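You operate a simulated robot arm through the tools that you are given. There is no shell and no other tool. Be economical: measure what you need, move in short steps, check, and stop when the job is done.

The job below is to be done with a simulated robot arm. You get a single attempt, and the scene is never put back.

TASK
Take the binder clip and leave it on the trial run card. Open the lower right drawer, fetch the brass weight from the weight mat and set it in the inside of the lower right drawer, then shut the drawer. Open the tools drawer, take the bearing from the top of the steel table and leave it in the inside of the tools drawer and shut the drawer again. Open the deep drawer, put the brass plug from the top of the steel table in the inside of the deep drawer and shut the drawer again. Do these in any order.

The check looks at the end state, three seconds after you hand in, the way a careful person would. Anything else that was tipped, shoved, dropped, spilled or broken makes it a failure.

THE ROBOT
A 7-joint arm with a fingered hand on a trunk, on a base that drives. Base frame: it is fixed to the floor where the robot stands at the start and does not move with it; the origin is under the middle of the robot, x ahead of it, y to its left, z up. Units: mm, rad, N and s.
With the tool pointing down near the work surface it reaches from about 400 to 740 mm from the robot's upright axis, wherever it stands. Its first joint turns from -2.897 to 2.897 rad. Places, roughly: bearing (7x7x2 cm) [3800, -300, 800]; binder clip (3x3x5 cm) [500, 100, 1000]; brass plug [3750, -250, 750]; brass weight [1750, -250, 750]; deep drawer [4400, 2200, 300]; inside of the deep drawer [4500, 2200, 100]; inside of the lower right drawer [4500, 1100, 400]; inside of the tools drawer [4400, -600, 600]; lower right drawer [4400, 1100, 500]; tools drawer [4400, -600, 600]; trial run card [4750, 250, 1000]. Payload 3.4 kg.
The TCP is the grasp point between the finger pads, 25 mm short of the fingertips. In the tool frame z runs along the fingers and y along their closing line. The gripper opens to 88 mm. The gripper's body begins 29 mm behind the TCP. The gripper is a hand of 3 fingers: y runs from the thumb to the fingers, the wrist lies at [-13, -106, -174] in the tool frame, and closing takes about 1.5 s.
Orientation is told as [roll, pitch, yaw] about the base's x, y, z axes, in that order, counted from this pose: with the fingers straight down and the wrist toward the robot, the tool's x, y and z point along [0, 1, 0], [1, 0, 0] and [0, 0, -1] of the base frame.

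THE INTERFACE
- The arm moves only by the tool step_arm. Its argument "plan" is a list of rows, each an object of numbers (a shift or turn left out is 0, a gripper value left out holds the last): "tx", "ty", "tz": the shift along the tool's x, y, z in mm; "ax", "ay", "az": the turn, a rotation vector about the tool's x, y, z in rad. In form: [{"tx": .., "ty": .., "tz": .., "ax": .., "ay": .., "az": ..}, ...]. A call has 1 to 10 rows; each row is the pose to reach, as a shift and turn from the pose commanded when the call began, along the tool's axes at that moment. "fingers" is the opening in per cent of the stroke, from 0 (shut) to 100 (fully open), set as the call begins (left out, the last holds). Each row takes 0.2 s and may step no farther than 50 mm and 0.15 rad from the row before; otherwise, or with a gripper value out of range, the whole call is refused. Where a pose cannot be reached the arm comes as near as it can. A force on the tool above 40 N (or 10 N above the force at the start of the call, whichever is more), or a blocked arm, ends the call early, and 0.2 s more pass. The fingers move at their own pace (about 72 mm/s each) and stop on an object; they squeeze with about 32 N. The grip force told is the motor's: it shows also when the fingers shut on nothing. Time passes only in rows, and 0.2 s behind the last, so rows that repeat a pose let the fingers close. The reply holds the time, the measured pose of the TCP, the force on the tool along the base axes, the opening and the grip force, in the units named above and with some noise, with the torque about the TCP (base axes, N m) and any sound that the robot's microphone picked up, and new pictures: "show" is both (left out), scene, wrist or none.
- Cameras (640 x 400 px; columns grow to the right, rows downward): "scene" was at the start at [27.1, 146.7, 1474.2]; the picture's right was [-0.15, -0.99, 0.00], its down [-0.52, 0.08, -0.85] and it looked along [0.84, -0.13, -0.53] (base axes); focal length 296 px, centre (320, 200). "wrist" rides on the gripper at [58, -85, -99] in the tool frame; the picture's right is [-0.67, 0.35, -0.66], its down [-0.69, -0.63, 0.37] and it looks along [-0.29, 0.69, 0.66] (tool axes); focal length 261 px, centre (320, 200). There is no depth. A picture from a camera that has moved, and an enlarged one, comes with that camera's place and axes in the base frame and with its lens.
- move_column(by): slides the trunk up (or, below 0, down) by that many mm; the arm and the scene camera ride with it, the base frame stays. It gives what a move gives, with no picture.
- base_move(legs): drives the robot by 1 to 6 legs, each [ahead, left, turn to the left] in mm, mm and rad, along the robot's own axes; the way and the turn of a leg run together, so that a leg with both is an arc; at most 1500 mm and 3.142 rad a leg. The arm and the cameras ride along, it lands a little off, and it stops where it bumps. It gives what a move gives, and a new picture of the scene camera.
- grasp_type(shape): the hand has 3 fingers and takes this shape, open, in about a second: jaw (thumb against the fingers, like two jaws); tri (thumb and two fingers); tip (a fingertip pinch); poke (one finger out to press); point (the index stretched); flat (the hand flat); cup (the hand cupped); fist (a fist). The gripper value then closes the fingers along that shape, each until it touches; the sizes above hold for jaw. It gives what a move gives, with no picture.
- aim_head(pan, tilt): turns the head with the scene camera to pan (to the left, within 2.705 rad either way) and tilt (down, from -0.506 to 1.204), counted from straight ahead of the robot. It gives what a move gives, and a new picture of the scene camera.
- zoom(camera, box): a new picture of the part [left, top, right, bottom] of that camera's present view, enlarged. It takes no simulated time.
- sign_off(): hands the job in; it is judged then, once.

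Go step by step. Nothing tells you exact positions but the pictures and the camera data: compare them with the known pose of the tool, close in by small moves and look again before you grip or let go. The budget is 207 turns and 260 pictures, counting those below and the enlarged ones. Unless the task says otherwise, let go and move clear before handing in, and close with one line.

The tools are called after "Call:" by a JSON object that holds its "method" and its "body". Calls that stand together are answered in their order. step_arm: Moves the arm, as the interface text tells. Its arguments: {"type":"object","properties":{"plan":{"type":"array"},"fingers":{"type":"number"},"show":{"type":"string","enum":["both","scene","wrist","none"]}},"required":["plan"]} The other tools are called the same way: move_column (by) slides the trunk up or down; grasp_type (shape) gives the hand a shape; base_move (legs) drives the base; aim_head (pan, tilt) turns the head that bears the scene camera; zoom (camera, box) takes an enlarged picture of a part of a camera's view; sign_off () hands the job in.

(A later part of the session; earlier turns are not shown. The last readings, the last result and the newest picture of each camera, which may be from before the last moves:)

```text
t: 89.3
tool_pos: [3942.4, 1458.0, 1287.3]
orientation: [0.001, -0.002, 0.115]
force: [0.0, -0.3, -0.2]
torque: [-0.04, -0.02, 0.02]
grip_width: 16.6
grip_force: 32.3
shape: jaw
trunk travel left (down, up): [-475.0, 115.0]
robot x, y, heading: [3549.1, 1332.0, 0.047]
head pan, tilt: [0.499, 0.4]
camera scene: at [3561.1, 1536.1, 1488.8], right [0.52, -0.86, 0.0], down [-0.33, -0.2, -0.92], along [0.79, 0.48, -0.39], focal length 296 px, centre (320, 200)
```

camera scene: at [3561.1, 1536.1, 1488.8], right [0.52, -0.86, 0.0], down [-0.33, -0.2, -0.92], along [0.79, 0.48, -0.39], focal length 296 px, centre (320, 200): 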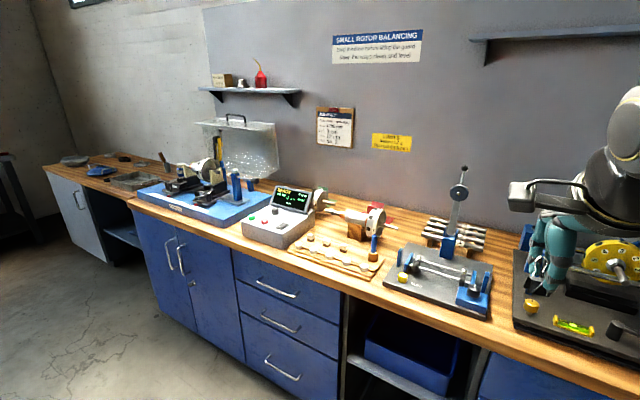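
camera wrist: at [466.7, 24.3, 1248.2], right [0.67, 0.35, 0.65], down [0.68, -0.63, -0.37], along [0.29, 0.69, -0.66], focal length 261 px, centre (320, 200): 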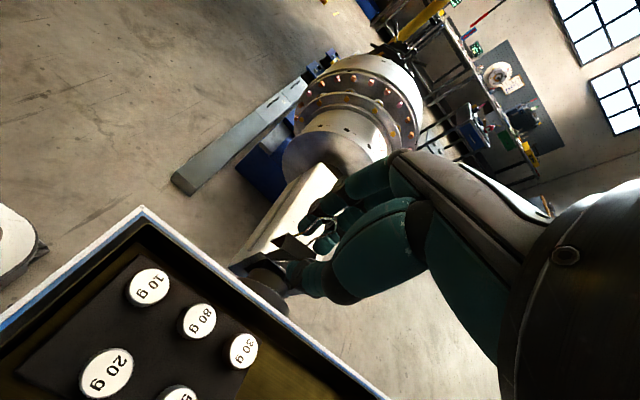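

Call:
{"method": "aim_head", "body": {"pan": -0.75, "tilt": 0.4}}

Call:
{"method": "zoom", "body": {"camera": "scene", "box": [220, 120, 440, 280]}}

Call:
{"method": "zoom", "body": {"camera": "scene", "box": [480, 140, 640, 300]}}

```text
t: 90.8
tool_pos: [3943.4, 1458.2, 1287.4]
orientation: [0.0, 0.0, 0.115]
force: [0.1, 0.5, -1.1]
torque: [-0.02, -0.04, 0.03]
grip_width: 16.7
grip_force: 32.3
shape: jaw
trunk travel left (down, up): [-475.0, 115.0]
robot x, y, heading: [3548.8, 1330.3, 0.049]
head pan, tilt: [-0.75, 0.4]
camera scene: at [3552.6, 1428.1, 1488.8], right [-0.65, -0.76, 0.0], down [-0.3, 0.25, -0.92], along [0.7, -0.6, -0.39], focal length 296 px, centre (320, 200)
```

scene: 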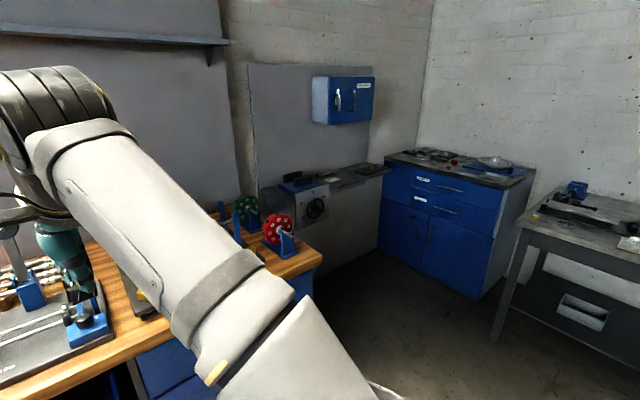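

```text
2.50 times, centred on (330, 200) of scene
camera zoom: at [3552.6, 1428.1, 1488.8], right [-0.65, -0.76, 0.0], down [-0.3, 0.25, -0.92], along [0.7, -0.6, -0.39], focal length 740 px, centre (295, 200)
```

zoom: 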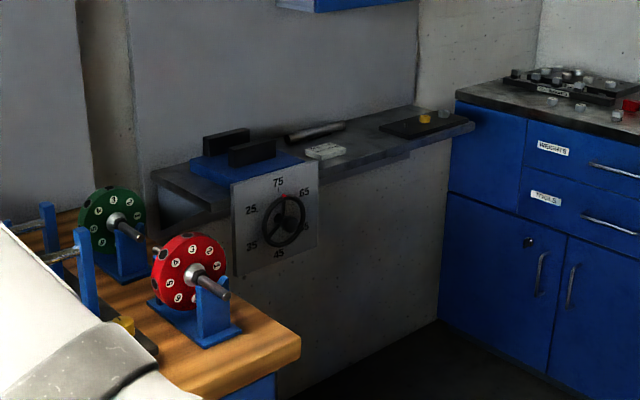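

```text
2.50 times, centred on (560, 220) of scene
camera zoom: at [3552.6, 1428.1, 1488.8], right [-0.65, -0.76, 0.0], down [-0.3, 0.25, -0.92], along [0.7, -0.6, -0.39], focal length 740 px, centre (-280, 150)
```

zoom: 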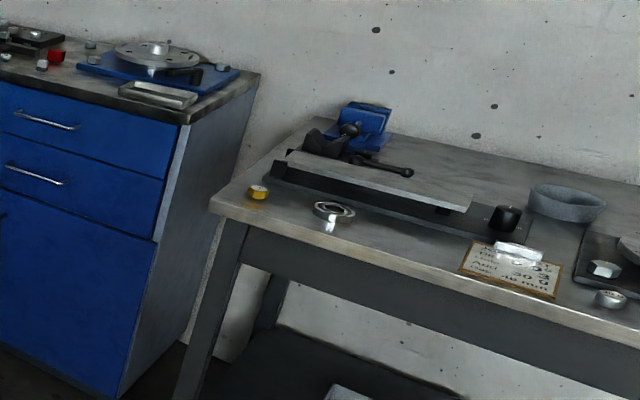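

Now it is clear: corner cabinet (WEIGHTS above TOOLS drawer) faces +y, front near y≈-330; steel table's front-left corner near [3940,-266] with plug and bearing; the wall shelf near [4700,300] should bear the card. I drive in front of that shelf.

Call:
{"method": "base_move", "body": {"legs": [[0, 0, -0.048], [0, -1050, 0], [450, 0, 0]]}}

Call:
{"method": "aim_head", "body": {"pan": 0.1, "tilt": 0.6}}

```text
t: 99.0
tool_pos: [4418.6, 398.2, 1286.3]
orientation: [0.0, 0.0, 0.087]
force: [0.1, 0.0, 0.8]
torque: [0.0, 0.01, -0.04]
grip_width: 16.4
grip_force: 32.2
shape: jaw
trunk travel left (down, up): [-475.0, 115.0]
robot x, y, heading: [4022.9, 281.4, 0.024]
head pan, tilt: [-0.75, 0.4]
camera scene: at [4028.1, 379.1, 1488.8], right [-0.67, -0.74, 0.0], down [-0.29, 0.26, -0.92], along [0.69, -0.61, -0.39], focal length 296 px, centre (320, 200)
```

scene: 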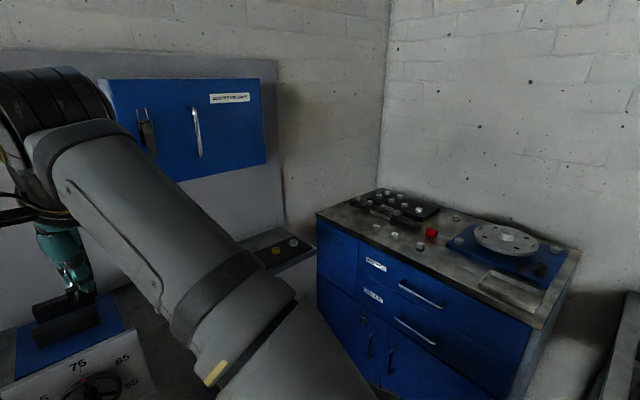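

```text
t: 100.2
tool_pos: [4418.3, 397.5, 1287.7]
orientation: [-0.002, -0.001, 0.087]
force: [-0.3, -0.2, -0.3]
torque: [0.0, -0.01, 0.01]
grip_width: 16.7
grip_force: 32.3
shape: jaw
trunk travel left (down, up): [-475.0, 115.0]
robot x, y, heading: [4019.0, 280.8, 0.019]
head pan, tilt: [0.099, 0.6]
camera scene: at [4046.5, 451.4, 1470.5], right [0.12, -0.99, 0.0], down [-0.56, -0.07, -0.83], along [0.82, 0.1, -0.56], focal length 296 px, centre (320, 200)
```

scene: 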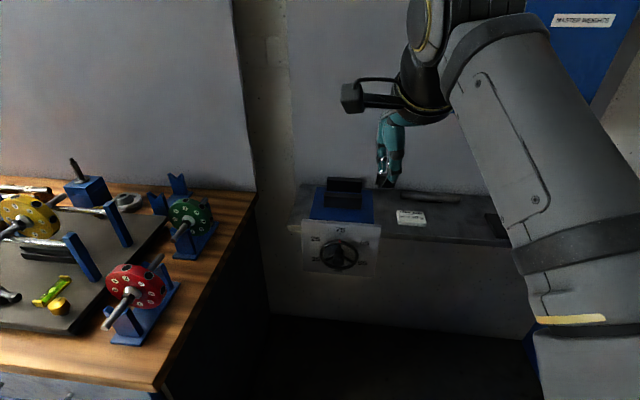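

Call:
{"method": "zoom", "body": {"camera": "scene", "box": [350, 160, 510, 260]}}

```text
4.00 times, centred on (430, 210) of scene
camera zoom: at [4046.5, 451.4, 1470.5], right [0.12, -0.99, 0.0], down [-0.56, -0.07, -0.83], along [0.82, 0.1, -0.56], focal length 1184 px, centre (-120, 160)
```

zoom: 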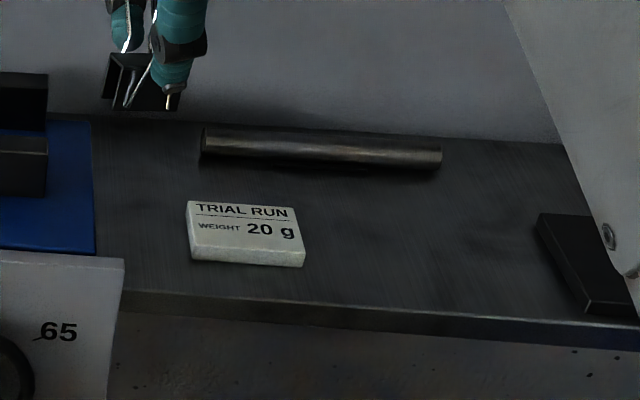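

The TRIAL RUN card lies on the shelf around [4700,280]. I bring the clip over it for a wrist-camera look.

Call:
{"method": "step_arm", "body": {"plan": [{"tx": -23, "ty": 38}, {"tx": -46, "ty": 76}, {"tx": -69, "ty": 114}, {"tx": -92, "ty": 150}, {"tx": -115, "ty": 185}, {"tx": -140, "ty": 220}, {"tx": -140, "ty": 220, "tz": 45}, {"tx": -140, "ty": 220, "tz": 90}]}}

Call:
{"method": "zoom", "body": {"camera": "scene", "box": [350, 130, 510, 260]}}

```text
t: 102.0
tool_pos: [4635.8, 275.6, 1185.6]
orientation: [0.001, -0.002, 0.091]
force: [0.1, 0.1, -0.2]
torque: [-0.01, -0.02, 0.01]
grip_width: 16.1
grip_force: 32.2
shape: jaw
out of reach, approached as far as the arm can: row 3, 4, 5, 6, 7, 8
trunk travel left (down, up): [-475.0, 115.0]
robot x, y, heading: [4022.6, 280.7, 0.02]
head pan, tilt: [0.099, 0.6]
camera scene: at [4046.6, 450.8, 1470.6], right [0.12, -0.99, 0.0], down [-0.56, -0.07, -0.83], along [0.82, 0.1, -0.56], focal length 296 px, centre (320, 200)
camera wrist: at [4545.5, 325.8, 1286.6], right [0.41, -0.64, 0.66], down [-0.57, -0.74, -0.37], along [0.72, -0.22, -0.66], focal length 261 px, centre (320, 200)
```

scene: 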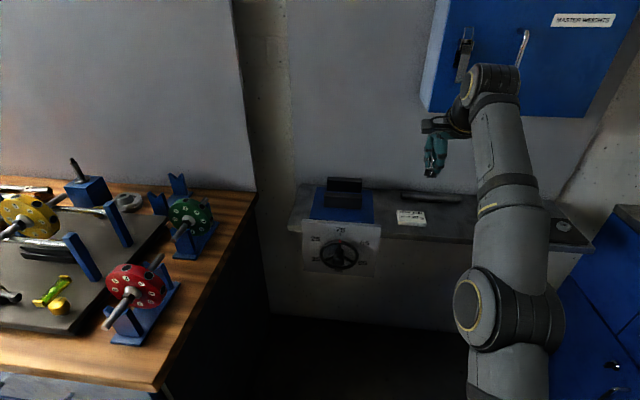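
wrist: 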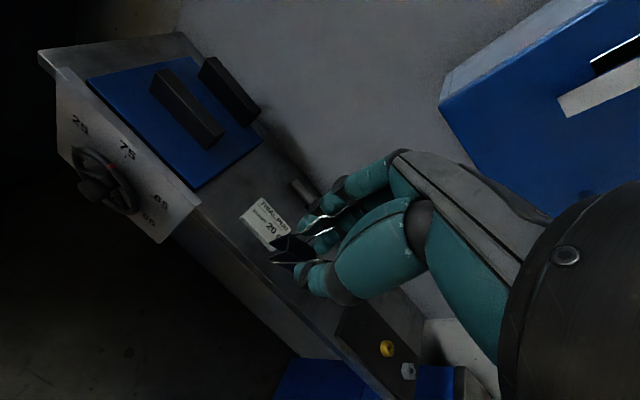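

```text
3.08 times, centred on (430, 195) of scene
camera zoom: at [4046.6, 450.8, 1470.6], right [0.12, -0.99, 0.0], down [-0.56, -0.07, -0.83], along [0.82, 0.1, -0.56], focal length 911 px, centre (-18, 215)
```

zoom: 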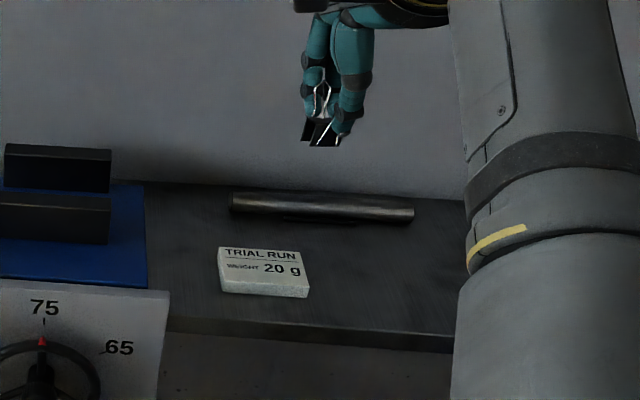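

Triangulation puts the card nearer [4840,241,880]; out of reach from here. I lower the hand to about z 1040 and drive 170 mm closer.

Call:
{"method": "step_arm", "body": {"plan": [{"ty": -30, "tz": 35}, {"ty": -30, "tz": 80}, {"ty": -30, "tz": 120}, {"ty": -30, "tz": 150}], "show": "none"}}

Call:
{"method": "base_move", "body": {"legs": [[165, 0, 0]]}}

Call:
{"method": "step_arm", "body": {"plan": [{"tz": 0}], "show": "wrist"}}

```text
t: 103.0
tool_pos: [4606.8, 274.6, 1035.9]
orientation: [0.0, -0.002, 0.087]
force: [0.2, -1.0, 0.2]
torque: [0.04, 0.01, 0.03]
grip_width: 15.2
grip_force: 32.2
shape: jaw
trunk travel left (down, up): [-475.0, 115.0]
robot x, y, heading: [4027.6, 279.5, 0.021]
head pan, tilt: [0.099, 0.6]
```

```text
t: 104.4
tool_pos: [4771.8, 277.3, 1036.3]
orientation: [0.0, 0.0, 0.087]
force: [0.3, 1.3, -0.8]
torque: [0.0, 0.01, 0.0]
grip_width: 15.3
grip_force: 31.9
shape: jaw
trunk travel left (down, up): [-475.0, 115.0]
robot x, y, heading: [4190.4, 285.1, 0.015]
head pan, tilt: [0.099, 0.6]
camera scene: at [4213.2, 454.7, 1470.5], right [0.12, -0.99, 0.0], down [-0.56, -0.07, -0.82], along [0.82, 0.1, -0.57], focal length 296 px, centre (320, 200)
```

scene: 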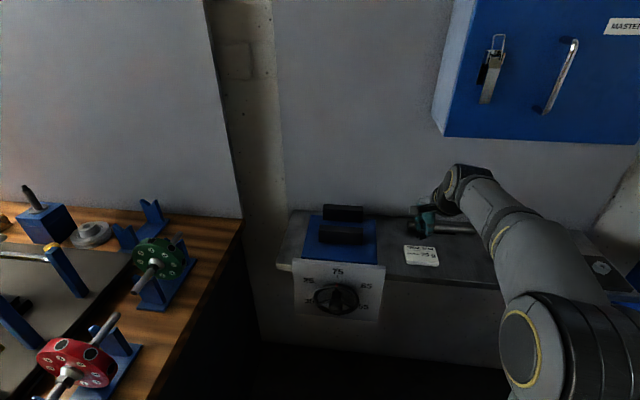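

```text
t: 104.8
tool_pos: [4772.2, 277.6, 1035.4]
orientation: [0.001, 0.001, 0.087]
force: [-0.2, -1.8, 0.2]
torque: [0.01, -0.01, -0.01]
grip_width: 15.4
grip_force: 31.7
shape: jaw
trunk travel left (down, up): [-475.0, 115.0]
robot x, y, heading: [4190.8, 286.1, 0.02]
head pan, tilt: [0.099, 0.6]
camera wrist: at [4681.7, 327.3, 1136.0], right [0.41, -0.64, 0.66], down [-0.57, -0.74, -0.37], along [0.72, -0.22, -0.66], focal length 261 px, centre (320, 200)
```

wrist: 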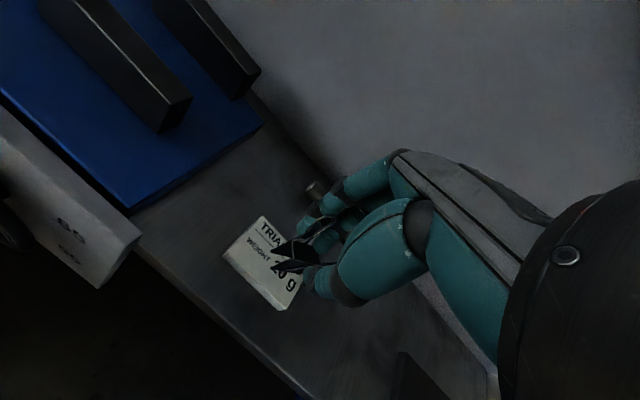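

Call:
{"method": "step_arm", "body": {"plan": [{"tx": -19, "ty": 20}, {"tx": -23, "ty": 36}, {"tx": -23, "ty": 36, "tz": 30}, {"tx": -23, "ty": 36, "tz": 50}], "show": "none"}}

Call:
{"method": "zoom", "body": {"camera": "wrist", "box": [200, 160, 400, 320]}}

Call:
{"method": "zoom", "body": {"camera": "scene", "box": [380, 180, 500, 280]}}

```text
t: 105.8
tool_pos: [4809.9, 256.6, 986.4]
orientation: [-0.003, 0.001, 0.087]
force: [0.0, 0.4, -0.3]
torque: [0.02, 0.0, 0.01]
grip_width: 15.1
grip_force: 32.5
shape: jaw
trunk travel left (down, up): [-475.0, 115.0]
robot x, y, heading: [4191.4, 288.1, 0.019]
head pan, tilt: [0.099, 0.6]
```

```text
2.50 times, centred on (300, 240) of wrist
camera zoom: at [4718.9, 307.6, 1086.5], right [0.41, -0.64, 0.66], down [-0.57, -0.74, -0.37], along [0.72, -0.22, -0.66], focal length 652 px, centre (370, 100)
```

zoom: 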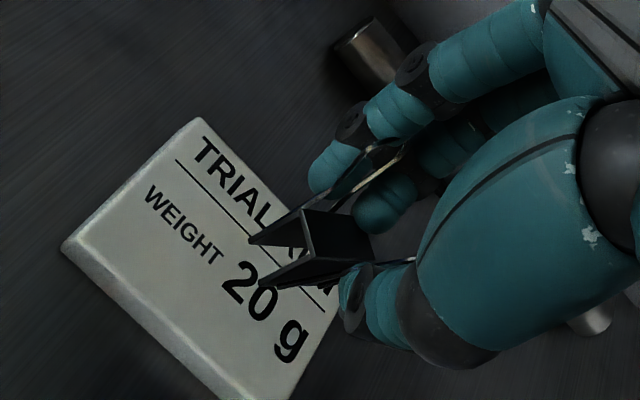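

```text
4.00 times, centred on (440, 230) of scene
camera zoom: at [4212.7, 454.7, 1470.5], right [0.12, -0.99, 0.0], down [-0.56, -0.07, -0.83], along [0.82, 0.1, -0.56], focal length 1184 px, centre (-160, 80)
```

zoom: 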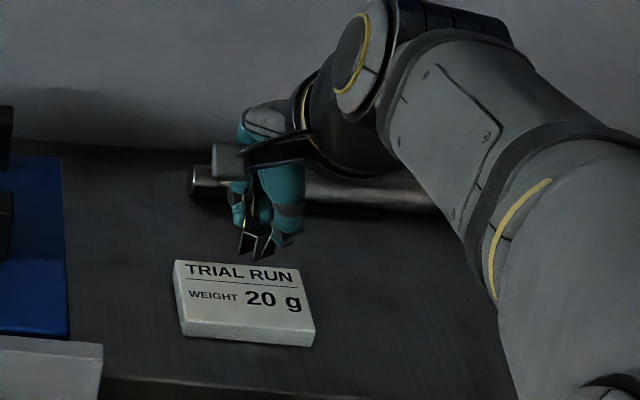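

Card centre ≈[4818,254], top z≈895; clip's jaws hang about 35 mm above it. I lower in small steps until contact.

Call:
{"method": "step_arm", "body": {"plan": [{"ty": 6, "tz": 10}, {"ty": 6, "tz": 20}, {"ty": 6, "tz": 25}], "show": "none"}}

Call:
{"method": "zoom", "body": {"camera": "wrist", "box": [200, 160, 400, 320]}}

Call:
{"method": "zoom", "body": {"camera": "scene", "box": [380, 180, 500, 280]}}

```text
t: 106.6
tool_pos: [4815.7, 257.3, 959.8]
orientation: [0.0, 0.001, 0.088]
force: [1.1, -0.4, 0.3]
torque: [0.01, -0.02, 0.03]
grip_width: 14.3
grip_force: 31.5
shape: jaw
trunk travel left (down, up): [-475.0, 115.0]
robot x, y, heading: [4187.9, 283.9, 0.02]
head pan, tilt: [0.099, 0.6]
```

```text
2.50 times, centred on (300, 240) of wrist
camera zoom: at [4725.5, 307.9, 1060.8], right [0.41, -0.64, 0.66], down [-0.57, -0.74, -0.37], along [0.72, -0.22, -0.66], focal length 652 px, centre (370, 100)
```

zoom: 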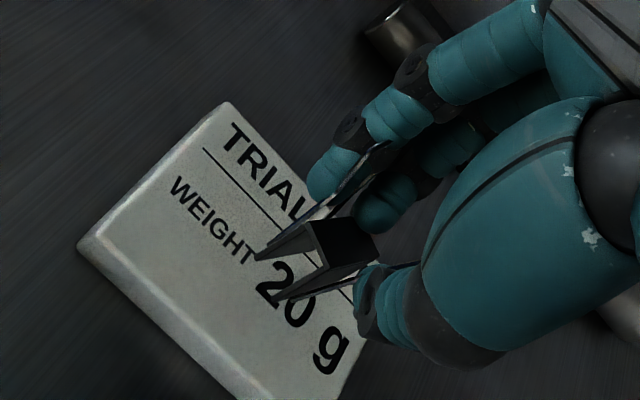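

```text
4.00 times, centred on (440, 230) of scene
camera zoom: at [4212.6, 454.7, 1470.5], right [0.12, -0.99, 0.0], down [-0.56, -0.07, -0.83], along [0.82, 0.1, -0.56], focal length 1184 px, centre (-160, 80)
```

zoom: 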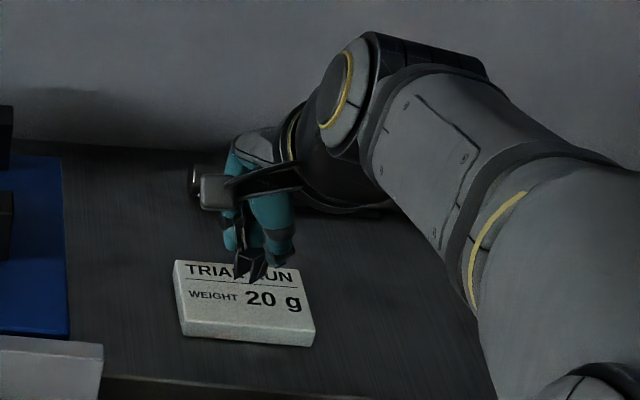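

Call:
{"method": "step_arm", "body": {"plan": [{"tz": 3}, {"tz": 6}, {"tz": 8}, {"tz": 10}], "show": "none"}}

Call:
{"method": "zoom", "body": {"camera": "wrist", "box": [200, 160, 400, 320]}}

Call:
{"method": "zoom", "body": {"camera": "scene", "box": [410, 210, 480, 280]}}

```text
t: 107.6
tool_pos: [4815.3, 257.6, 949.8]
orientation: [-0.001, -0.001, 0.086]
force: [0.8, -1.7, 0.1]
torque: [0.01, 0.02, 0.02]
grip_width: 13.3
grip_force: 31.7
shape: jaw
trunk travel left (down, up): [-475.0, 115.0]
robot x, y, heading: [4189.0, 282.9, 0.021]
head pan, tilt: [0.099, 0.6]
```

```text
2.50 times, centred on (300, 240) of wrist
camera zoom: at [4725.3, 307.8, 1051.2], right [0.41, -0.64, 0.66], down [-0.57, -0.74, -0.37], along [0.72, -0.22, -0.66], focal length 652 px, centre (370, 100)
```

zoom: 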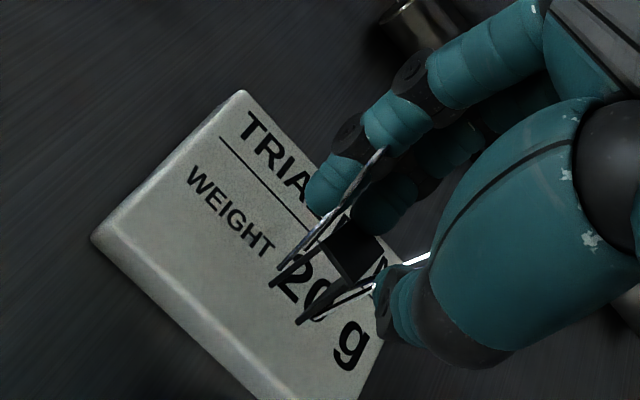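

```text
5.71 times, centred on (445, 245) of scene
camera zoom: at [4212.7, 454.7, 1470.5], right [0.12, -0.99, 0.0], down [-0.56, -0.07, -0.83], along [0.82, 0.1, -0.56], focal length 1691 px, centre (-394, -57)
```

zoom: 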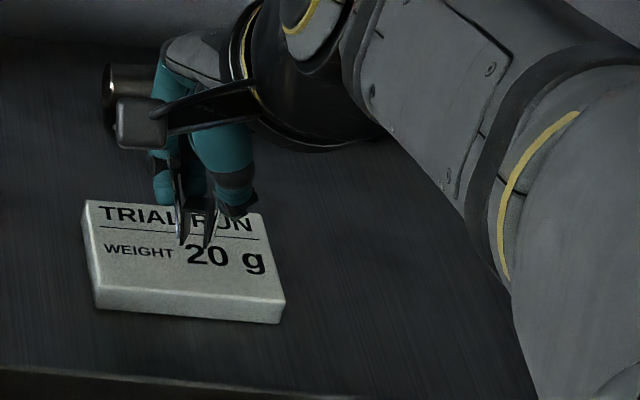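

Call:
{"method": "step_arm", "body": {"plan": [{"tz": 2}, {"tz": 4}, {"tz": 6}, {"tz": 8}], "show": "none"}}

Call:
{"method": "zoom", "body": {"camera": "wrist", "box": [200, 160, 400, 320]}}

```text
t: 108.6
tool_pos: [4815.6, 257.7, 943.1]
orientation: [0.001, -0.001, 0.087]
force: [-0.4, -0.1, -0.2]
torque: [0.0, 0.01, 0.02]
grip_width: 12.9
grip_force: 32.2
shape: jaw
trunk travel left (down, up): [-475.0, 115.0]
robot x, y, heading: [4192.6, 287.0, 0.019]
head pan, tilt: [0.099, 0.6]
```

```text
2.50 times, centred on (300, 240) of wrist
camera zoom: at [4725.8, 307.9, 1042.7], right [0.41, -0.64, 0.66], down [-0.57, -0.74, -0.37], along [0.72, -0.22, -0.66], focal length 652 px, centre (370, 100)
```

zoom: 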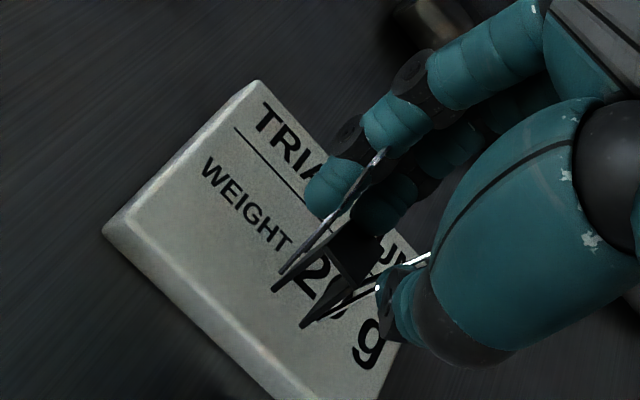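

Call:
{"method": "step_arm", "body": {"plan": [{"tz": 2}, {"tz": 4}, {"tz": 6}], "show": "none"}}

Call:
{"method": "zoom", "body": {"camera": "wrist", "box": [200, 160, 400, 320]}}

Call:
{"method": "zoom", "body": {"camera": "scene", "box": [410, 210, 480, 280]}}

```text
t: 109.4
tool_pos: [4815.4, 258.0, 935.7]
orientation: [0.0, 0.001, 0.089]
force: [0.2, -0.2, 0.5]
torque: [-0.01, 0.01, 0.02]
grip_width: 13.3
grip_force: 31.9
shape: jaw
trunk travel left (down, up): [-475.0, 115.0]
robot x, y, heading: [4191.2, 287.7, 0.018]
head pan, tilt: [0.099, 0.6]
```

```text
2.50 times, centred on (300, 240) of wrist
camera zoom: at [4725.2, 307.9, 1036.8], right [0.41, -0.64, 0.66], down [-0.57, -0.74, -0.37], along [0.72, -0.22, -0.66], focal length 652 px, centre (370, 100)
```

zoom: 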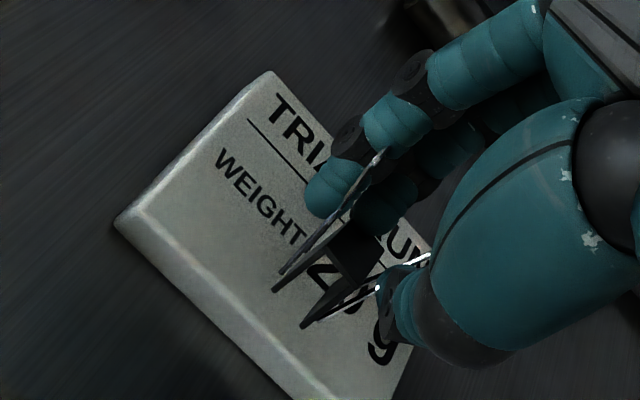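

```text
5.71 times, centred on (445, 245) of scene
camera zoom: at [4212.7, 454.7, 1470.5], right [0.12, -0.99, 0.0], down [-0.56, -0.07, -0.83], along [0.82, 0.1, -0.56], focal length 1691 px, centre (-394, -57)
```

zoom: 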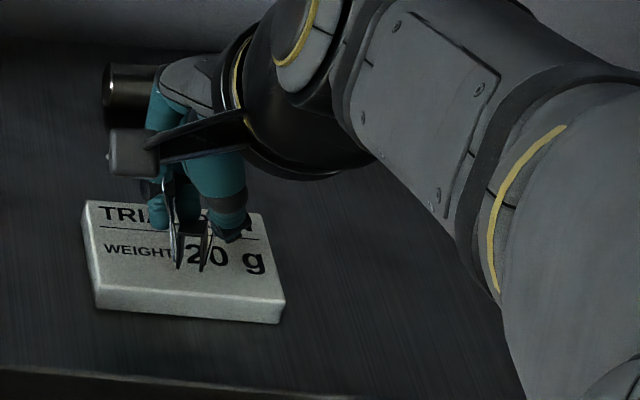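

Call:
{"method": "step_arm", "body": {"plan": [{"tz": 2}, {"tz": 4}, {"tz": 6}, {"tz": 8}], "show": "none"}}

Call:
{"method": "zoom", "body": {"camera": "wrist", "box": [200, 160, 400, 320]}}

Call:
{"method": "zoom", "body": {"camera": "scene", "box": [410, 210, 480, 280]}}

```text
t: 110.4
tool_pos: [4815.7, 257.7, 932.7]
orientation: [-0.002, -0.012, 0.086]
force: [5.1, -0.6, 26.9]
torque: [-0.17, -0.24, -0.02]
grip_width: 14.2
grip_force: 32.2
shape: jaw
trunk travel left (down, up): [-475.0, 115.0]
robot x, y, heading: [4187.1, 283.0, 0.015]
head pan, tilt: [0.099, 0.6]
```

```text
2.50 times, centred on (300, 240) of wrist
camera zoom: at [4724.9, 307.8, 1032.3], right [0.4, -0.64, 0.66], down [-0.56, -0.74, -0.37], along [0.72, -0.22, -0.65], focal length 652 px, centre (370, 100)
```

zoom: 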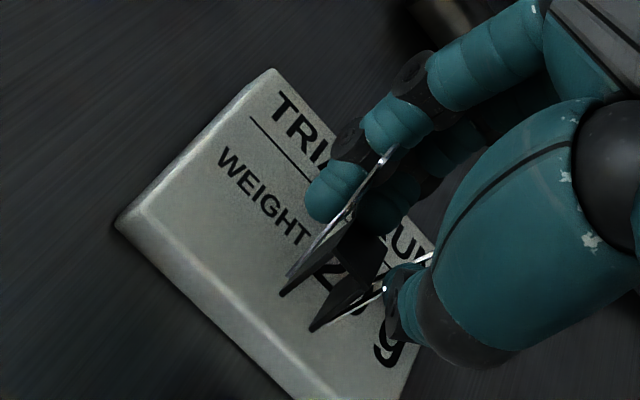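

```text
5.71 times, centred on (445, 245) of scene
camera zoom: at [4210.3, 454.8, 1471.0], right [0.12, -0.99, 0.0], down [-0.56, -0.07, -0.83], along [0.82, 0.1, -0.56], focal length 1691 px, centre (-394, -57)
```

zoom: 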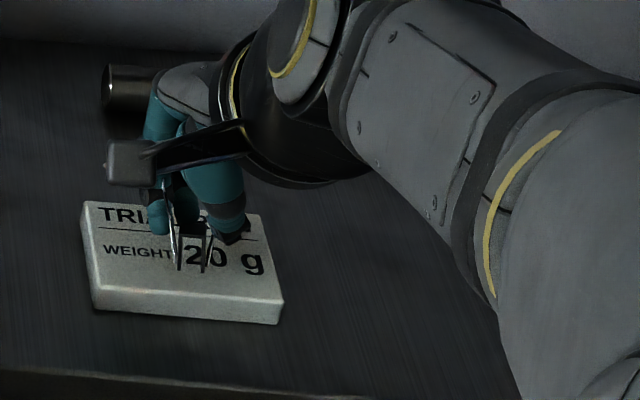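

Contact at 27 N. I back off 3 mm and open.

Call:
{"method": "step_arm", "body": {"plan": [{"tz": -3}, {"tz": -3}], "show": "none"}}

Call:
{"method": "step_arm", "body": {"plan": [{"tz": 0}, {"tz": 0}, {"tz": 0}], "show": "none", "fingers": 45}}

Call:
{"method": "zoom", "body": {"camera": "wrist", "box": [200, 160, 400, 320]}}

Call:
{"method": "zoom", "body": {"camera": "scene", "box": [410, 210, 480, 280]}}

```text
t: 111.0
tool_pos: [4815.1, 258.2, 932.6]
orientation: [0.0, -0.004, 0.087]
force: [7.0, -0.1, 26.3]
torque: [-0.17, -0.35, -0.03]
grip_width: 14.5
grip_force: 31.9
shape: jaw
trunk travel left (down, up): [-475.0, 115.0]
robot x, y, heading: [4190.2, 281.8, 0.022]
head pan, tilt: [0.099, 0.6]
```

```text
t: 111.8
tool_pos: [4814.9, 258.8, 929.3]
orientation: [0.0, 0.002, 0.088]
force: [0.2, -0.5, 0.4]
torque: [0.03, -0.01, 0.01]
grip_width: 39.3
grip_force: 0.1
shape: jaw
trunk travel left (down, up): [-475.0, 115.0]
robot x, y, heading: [4187.9, 280.7, 0.02]
head pan, tilt: [0.099, 0.6]
```

```text
2.50 times, centred on (300, 240) of wrist
camera zoom: at [4725.6, 307.9, 1030.7], right [0.41, -0.64, 0.65], down [-0.57, -0.74, -0.36], along [0.72, -0.22, -0.66], focal length 652 px, centre (370, 100)
```

zoom: 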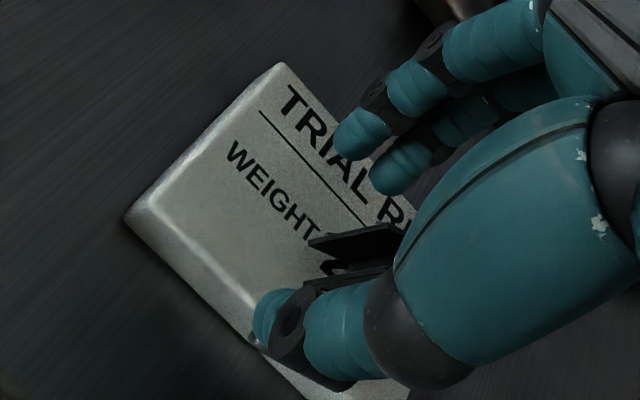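

```text
5.71 times, centred on (445, 245) of scene
camera zoom: at [4212.6, 454.7, 1470.4], right [0.12, -0.99, 0.0], down [-0.56, -0.07, -0.83], along [0.82, 0.1, -0.56], focal length 1691 px, centre (-394, -57)
```

zoom: 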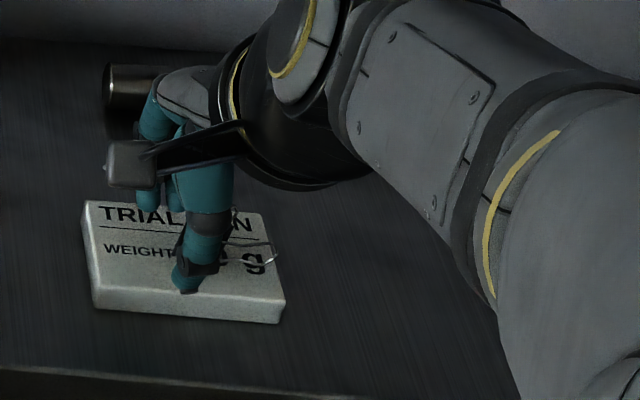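

Call:
{"method": "step_arm", "body": {"plan": [{"tz": -10}, {"tz": -25}, {"tz": -60}, {"tz": -105}, {"tz": -105}], "show": "none"}}

Call:
{"method": "zoom", "body": {"camera": "wrist", "box": [200, 140, 400, 300]}}

Call:
{"method": "zoom", "body": {"camera": "scene", "box": [410, 210, 480, 280]}}

```text
t: 113.0
tool_pos: [4814.5, 257.7, 1036.7]
orientation: [0.0, 0.001, 0.087]
force: [0.4, -0.5, 0.0]
torque: [-0.03, 0.02, -0.01]
grip_width: 39.2
grip_force: 0.1
shape: jaw
trunk travel left (down, up): [-475.0, 115.0]
robot x, y, heading: [4186.1, 286.0, 0.018]
head pan, tilt: [0.099, 0.6]
```

```text
2.50 times, centred on (300, 220) of wrist
camera zoom: at [4724.6, 307.3, 1137.0], right [0.41, -0.64, 0.66], down [-0.57, -0.74, -0.37], along [0.72, -0.22, -0.66], focal length 652 px, centre (370, 150)
```

zoom: 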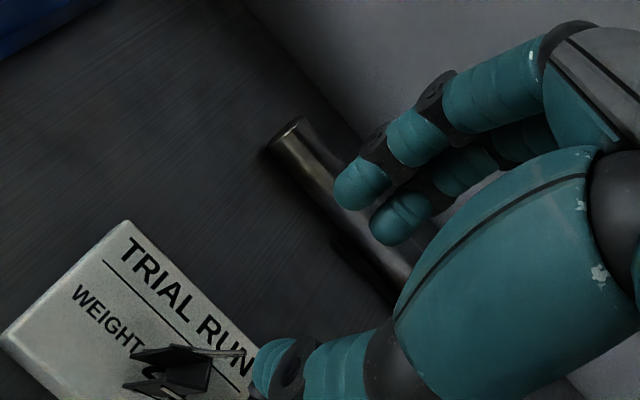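

```text
5.71 times, centred on (445, 245) of scene
camera zoom: at [4212.6, 454.7, 1470.5], right [0.12, -0.99, 0.0], down [-0.56, -0.07, -0.83], along [0.82, 0.1, -0.56], focal length 1691 px, centre (-394, -57)
```

zoom: 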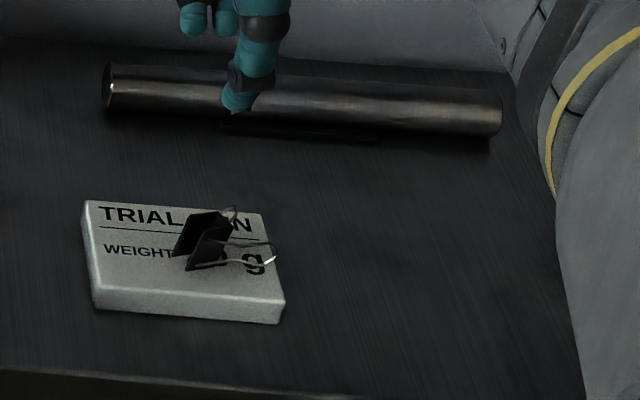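

The clip lies on the card. Next the TOOLS drawer: I retract and raise the arm, then turn to face the corner cabinet (-y).

Call:
{"method": "step_arm", "body": {"plan": [{"tz": -45}, {"tz": -80, "ty": -30}, {"tz": -110, "ty": -70}, {"tz": -140, "ty": -110}, {"tz": -165, "ty": -150}, {"tz": -190, "ty": -190}, {"tz": -200, "ty": -230}], "show": "none"}}

Call:
{"method": "base_move", "body": {"legs": [[170, 20, 0], [0, 0, -1.59]]}}

Call:
{"method": "aim_head", "body": {"pan": 0.0, "tilt": 0.75}}

```text
t: 114.6
tool_pos: [4585.6, 239.3, 1236.3]
orientation: [0.0, 0.001, 0.087]
force: [0.8, 0.1, -0.7]
torque: [-0.03, 0.02, 0.0]
grip_width: 39.6
grip_force: 0.1
shape: jaw
trunk travel left (down, up): [-475.0, 115.0]
robot x, y, heading: [4189.1, 286.3, 0.018]
head pan, tilt: [0.099, 0.6]
```

```text
t: 120.0
tool_pos: [4298.2, -85.8, 1235.2]
orientation: [0.0, -0.001, -1.518]
force: [-0.1, -0.4, -0.8]
torque: [-0.01, 0.02, -0.02]
grip_width: 39.4
grip_force: 0.0
shape: jaw
trunk travel left (down, up): [-475.0, 115.0]
robot x, y, heading: [4358.6, 306.0, -1.588]
head pan, tilt: [0.099, 0.6]
camera scene: at [4523.2, 280.7, 1470.5], right [-1.0, -0.09, 0.0], down [-0.05, 0.56, -0.83], along [0.07, -0.82, -0.56], focal length 296 px, centre (320, 200)
```

scene: 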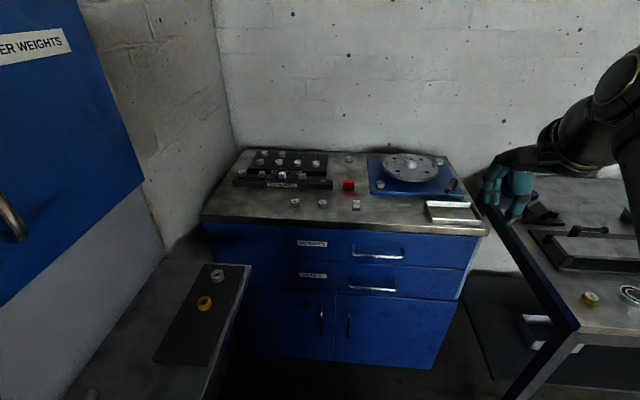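

```text
t: 120.7
tool_pos: [4299.1, -85.9, 1236.0]
orientation: [0.0, 0.001, -1.516]
force: [0.4, 0.2, -0.1]
torque: [-0.01, -0.02, 0.0]
grip_width: 39.4
grip_force: 0.0
shape: jaw
trunk travel left (down, up): [-475.0, 115.0]
robot x, y, heading: [4355.3, 310.3, -1.587]
head pan, tilt: [0.0, 0.75]
camera scene: at [4514.6, 285.9, 1457.7], right [-1.0, 0.01, 0.0], down [0.01, 0.68, -0.73], along [-0.01, -0.73, -0.68], focal length 296 px, centre (320, 200)
```

scene: 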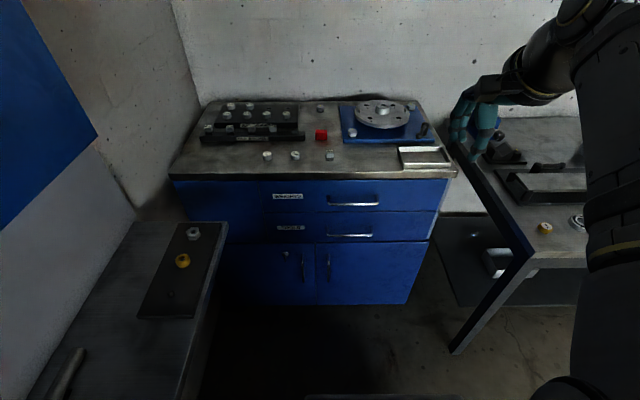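

Front view: TOOLS handle at about [4387,-455,581], front at y≈-480. I pitch the hand to point horizontally forward, then lower the trunk.

Call:
{"method": "step_arm", "body": {"plan": [{"ax": -0.15, "ty": 20}, {"ax": -0.3, "ty": 40}, {"ax": -0.45, "ty": 60}, {"ax": -0.6, "ty": 80}, {"ax": -0.75, "ty": 100}, {"ax": -0.9, "ty": 120}, {"ax": -1.05, "ty": 140}, {"ax": -1.2, "ty": 160}, {"ax": -1.35, "ty": 170}, {"ax": -1.5, "ty": 170}], "show": "none"}}

Call:
{"method": "move_column", "body": {"by": -430}}

Call:
{"method": "aim_head", "body": {"pan": 0.0, "tilt": 0.5}}

```text
t: 122.9
tool_pos: [4308.1, -256.0, 1236.7]
orientation: [0.009, -1.502, -1.525]
force: [0.1, -0.2, 0.6]
torque: [0.04, 0.0, -0.02]
grip_width: 39.5
grip_force: 0.1
shape: jaw
trunk travel left (down, up): [-475.0, 115.0]
robot x, y, heading: [4356.7, 311.8, -1.588]
head pan, tilt: [0.0, 0.75]
```

```text
refused: -430 is not a number from -400 to 400
```

```text
t: 123.6
tool_pos: [4309.3, -255.8, 1236.7]
orientation: [-0.005, -1.499, -1.513]
force: [-0.1, -0.4, -0.3]
torque: [0.0, -0.02, -0.01]
grip_width: 39.7
grip_force: 0.0
shape: jaw
trunk travel left (down, up): [-475.0, 115.0]
robot x, y, heading: [4363.2, 307.3, -1.582]
head pan, tilt: [0.0, 0.499]
camera scene: at [4514.4, 277.8, 1479.6], right [-1.0, 0.01, 0.0], down [0.01, 0.48, -0.88], along [-0.01, -0.88, -0.48], focal length 296 px, centre (320, 200)
```

scene: 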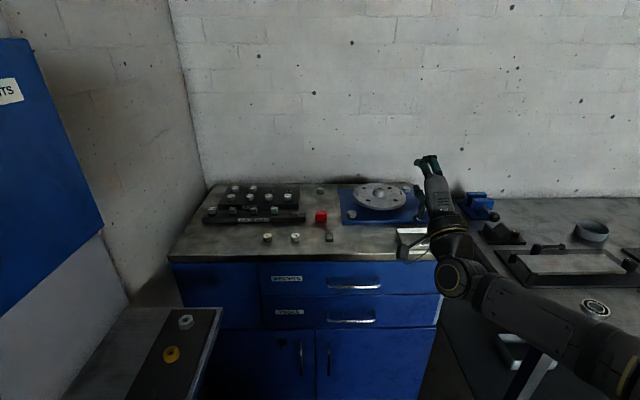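

Call:
{"method": "move_column", "body": {"by": -400}}

Call:
{"method": "aim_head", "body": {"pan": 0.0, "tilt": 0.45}}

```text
t: 127.5
tool_pos: [4307.5, -255.3, 837.1]
orientation: [-0.005, -1.498, -1.514]
force: [0.6, -0.4, 0.1]
torque: [-0.01, 0.03, 0.02]
grip_width: 39.6
grip_force: 0.0
shape: jaw
trunk travel left (down, up): [-75.0, 515.0]
robot x, y, heading: [4363.0, 311.0, -1.58]
head pan, tilt: [0.0, 0.499]
```

```text
t: 128.1
tool_pos: [4307.3, -255.4, 836.7]
orientation: [-0.003, -1.498, -1.512]
force: [-0.5, 0.0, 0.4]
torque: [0.01, -0.02, 0.02]
grip_width: 39.6
grip_force: 0.0
shape: jaw
trunk travel left (down, up): [-75.0, 515.0]
robot x, y, heading: [4354.8, 307.1, -1.586]
head pan, tilt: [0.0, 0.45]
camera scene: at [4514.4, 276.9, 1084.1], right [-1.0, 0.01, 0.0], down [0.01, 0.44, -0.9], along [-0.01, -0.9, -0.44], focal length 296 px, centre (320, 200)
```

scene: 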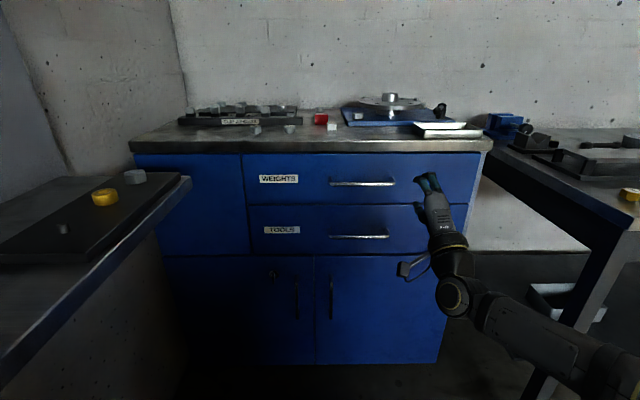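

The two heights triangulate the TOOLS handle to about [4394,-404,645]. I bring the hand in front of it.

Call:
{"method": "step_arm", "body": {"plan": [{"tx": 20, "ty": -40, "ax": -0.07}, {"tx": 40, "ty": -80, "tz": 15, "ax": -0.07}, {"tx": 60, "ty": -120, "tz": 30, "ax": -0.07}, {"tx": 75, "ty": -155, "tz": 45, "ax": -0.07}, {"tx": 84, "ty": -187, "tz": 60, "ax": -0.07}]}}

```text
t: 129.3
tool_pos: [4395.1, -297.9, 645.6]
orientation: [-1.733, -1.57, 0.215]
force: [0.7, -0.1, 1.5]
torque: [-0.01, -0.01, -0.02]
grip_width: 39.4
grip_force: 0.1
shape: jaw
trunk travel left (down, up): [-75.0, 515.0]
robot x, y, heading: [4356.6, 306.8, -1.589]
head pan, tilt: [0.0, 0.45]
camera scene: at [4514.4, 277.0, 1084.1], right [-1.0, 0.01, 0.0], down [0.01, 0.43, -0.9], along [-0.01, -0.9, -0.44], focal length 296 px, centre (320, 200)
camera wrist: at [4447.1, -195.8, 562.2], right [-0.7, 0.62, 0.35], down [-0.67, -0.4, -0.63], along [-0.25, -0.67, 0.69], focal length 261 px, centre (320, 200)
```

scene: 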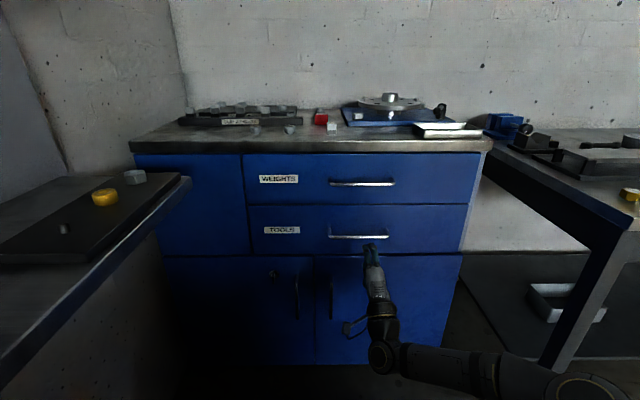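
wrist: 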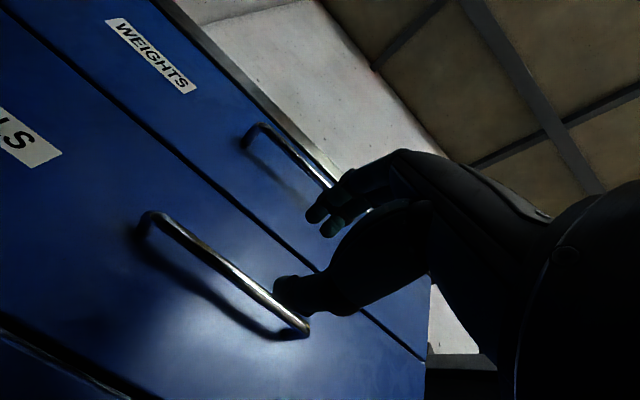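

Call:
{"method": "step_arm", "body": {"plan": [{"tz": 30}, {"tz": 60}, {"tz": 72}]}}

Call:
{"method": "zoom", "body": {"camera": "scene", "box": [310, 190, 440, 290]}}

```text
t: 130.1
tool_pos: [4398.9, -369.7, 645.8]
orientation: [-0.136, -1.57, -1.382]
force: [-0.3, -0.3, 0.8]
torque: [0.01, -0.02, -0.01]
grip_width: 39.6
grip_force: 0.0
shape: jaw
trunk travel left (down, up): [-75.0, 515.0]
robot x, y, heading: [4355.4, 311.3, -1.59]
head pan, tilt: [0.0, 0.45]
camera scene: at [4514.4, 276.9, 1084.1], right [-1.0, 0.01, 0.0], down [0.01, 0.44, -0.9], along [-0.01, -0.9, -0.44], focal length 296 px, centre (320, 200)
camera wrist: at [4451.2, -267.8, 561.7], right [-0.7, 0.62, 0.35], down [-0.67, -0.4, -0.63], along [-0.25, -0.68, 0.69], focal length 261 px, centre (320, 200)
```

scene: 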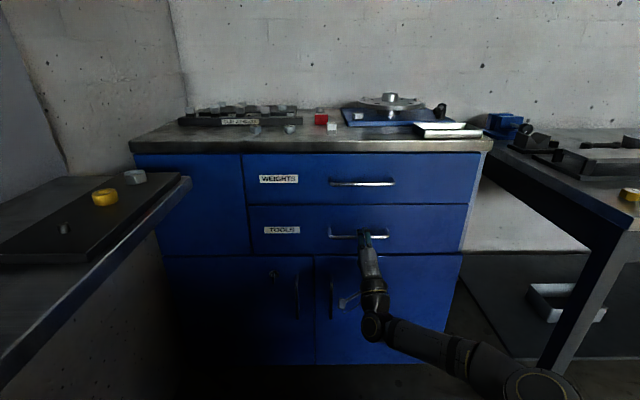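
wrist: 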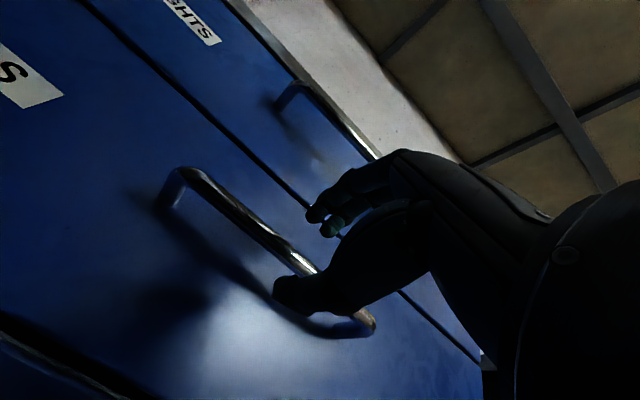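

```text
4.00 times, centred on (375, 240) of scene
camera zoom: at [4514.4, 276.9, 1084.1], right [-1.0, 0.01, 0.0], down [0.01, 0.44, -0.9], along [-0.01, -0.9, -0.44], focal length 1184 px, centre (100, 40)
```

zoom: 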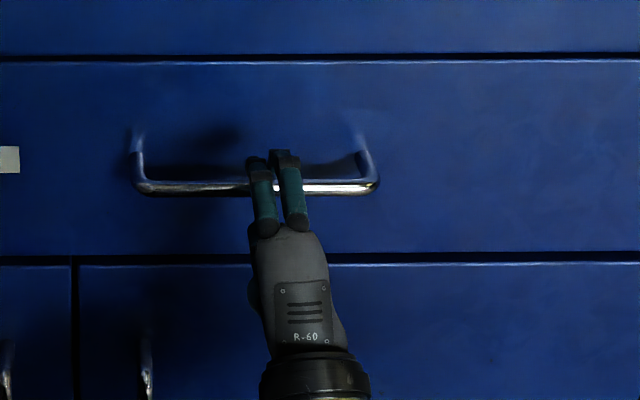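

Call:
{"method": "step_arm", "body": {"plan": [{"tz": 15}, {"tz": 28}]}}

Call:
{"method": "zoom", "body": {"camera": "wrist", "box": [150, 150, 450, 350]}}

```text
t: 130.7
tool_pos: [4400.8, -397.2, 646.4]
orientation: [-0.408, -1.571, -1.108]
force: [-0.1, -0.2, 0.0]
torque: [0.01, 0.01, 0.02]
grip_width: 39.4
grip_force: 0.0
shape: jaw
trunk travel left (down, up): [-75.0, 515.0]
robot x, y, heading: [4358.4, 310.3, -1.587]
head pan, tilt: [0.0, 0.45]
camera scene: at [4514.3, 276.9, 1084.1], right [-1.0, 0.01, 0.0], down [0.01, 0.44, -0.9], along [-0.01, -0.9, -0.44], focal length 296 px, centre (320, 200)
camera wrist: at [4452.3, -295.9, 561.8], right [-0.7, 0.62, 0.35], down [-0.67, -0.4, -0.63], along [-0.25, -0.68, 0.69], focal length 261 px, centre (320, 200)
```

scene: 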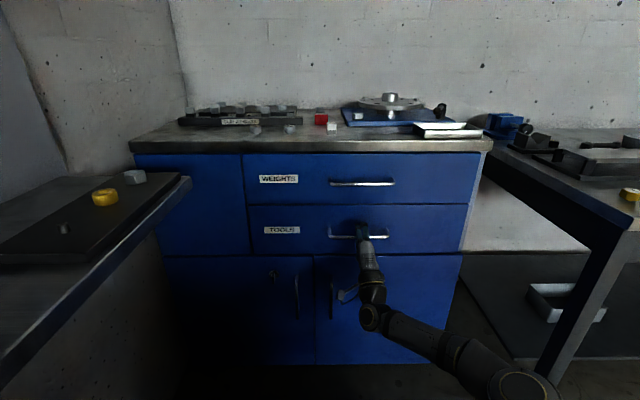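
wrist: 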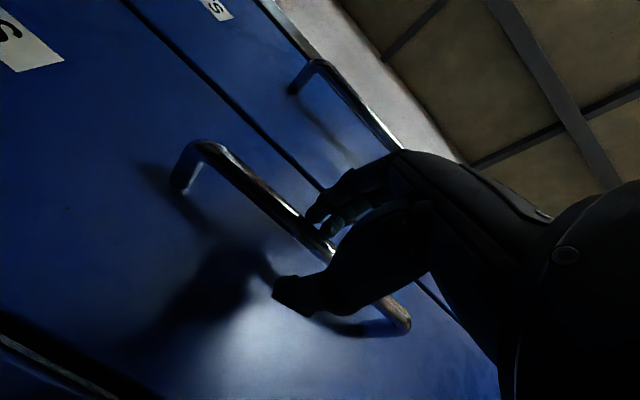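

```text
2.00 times, centred on (300, 250) of wrist
camera zoom: at [4452.3, -295.9, 561.8], right [-0.7, 0.62, 0.35], down [-0.67, -0.4, -0.63], along [-0.25, -0.68, 0.69], focal length 521 px, centre (360, 100)
```

zoom: 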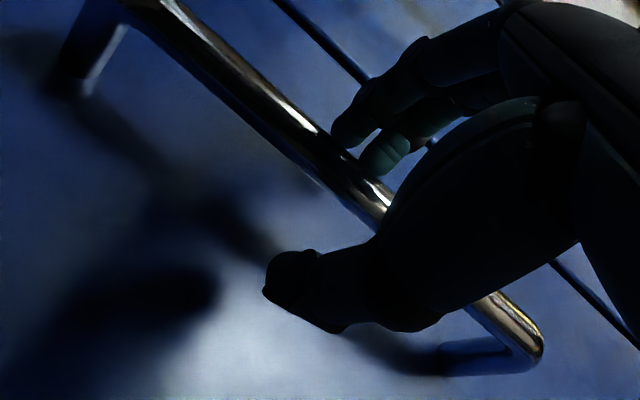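

The bar lies between thumb and fingers. I close on it.

Call:
{"method": "step_arm", "body": {"plan": [{"tz": 0}, {"tz": 0}, {"tz": 0}, {"tz": 0}, {"tz": 0}], "fingers": 0, "show": "none"}}

Call:
{"method": "zoom", "body": {"camera": "wrist", "box": [150, 150, 450, 350]}}

```text
t: 131.9
tool_pos: [4401.0, -398.8, 644.6]
orientation: [-0.164, -1.57, -1.355]
force: [0.1, -5.9, -2.9]
torque: [-0.01, -0.03, 0.02]
grip_width: 0.4
grip_force: 32.1
shape: jaw
trunk travel left (down, up): [-75.0, 515.0]
robot x, y, heading: [4357.8, 308.2, -1.583]
head pan, tilt: [0.0, 0.45]
```

```text
2.00 times, centred on (300, 250) of wrist
camera zoom: at [4452.3, -296.1, 561.2], right [-0.7, 0.62, 0.35], down [-0.67, -0.4, -0.63], along [-0.25, -0.68, 0.69], focal length 521 px, centre (360, 100)
```

zoom: 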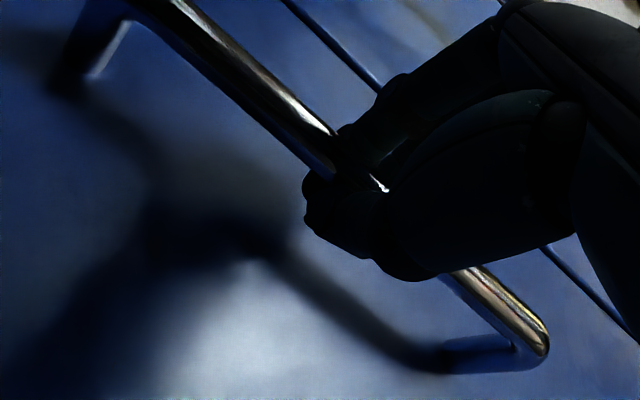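

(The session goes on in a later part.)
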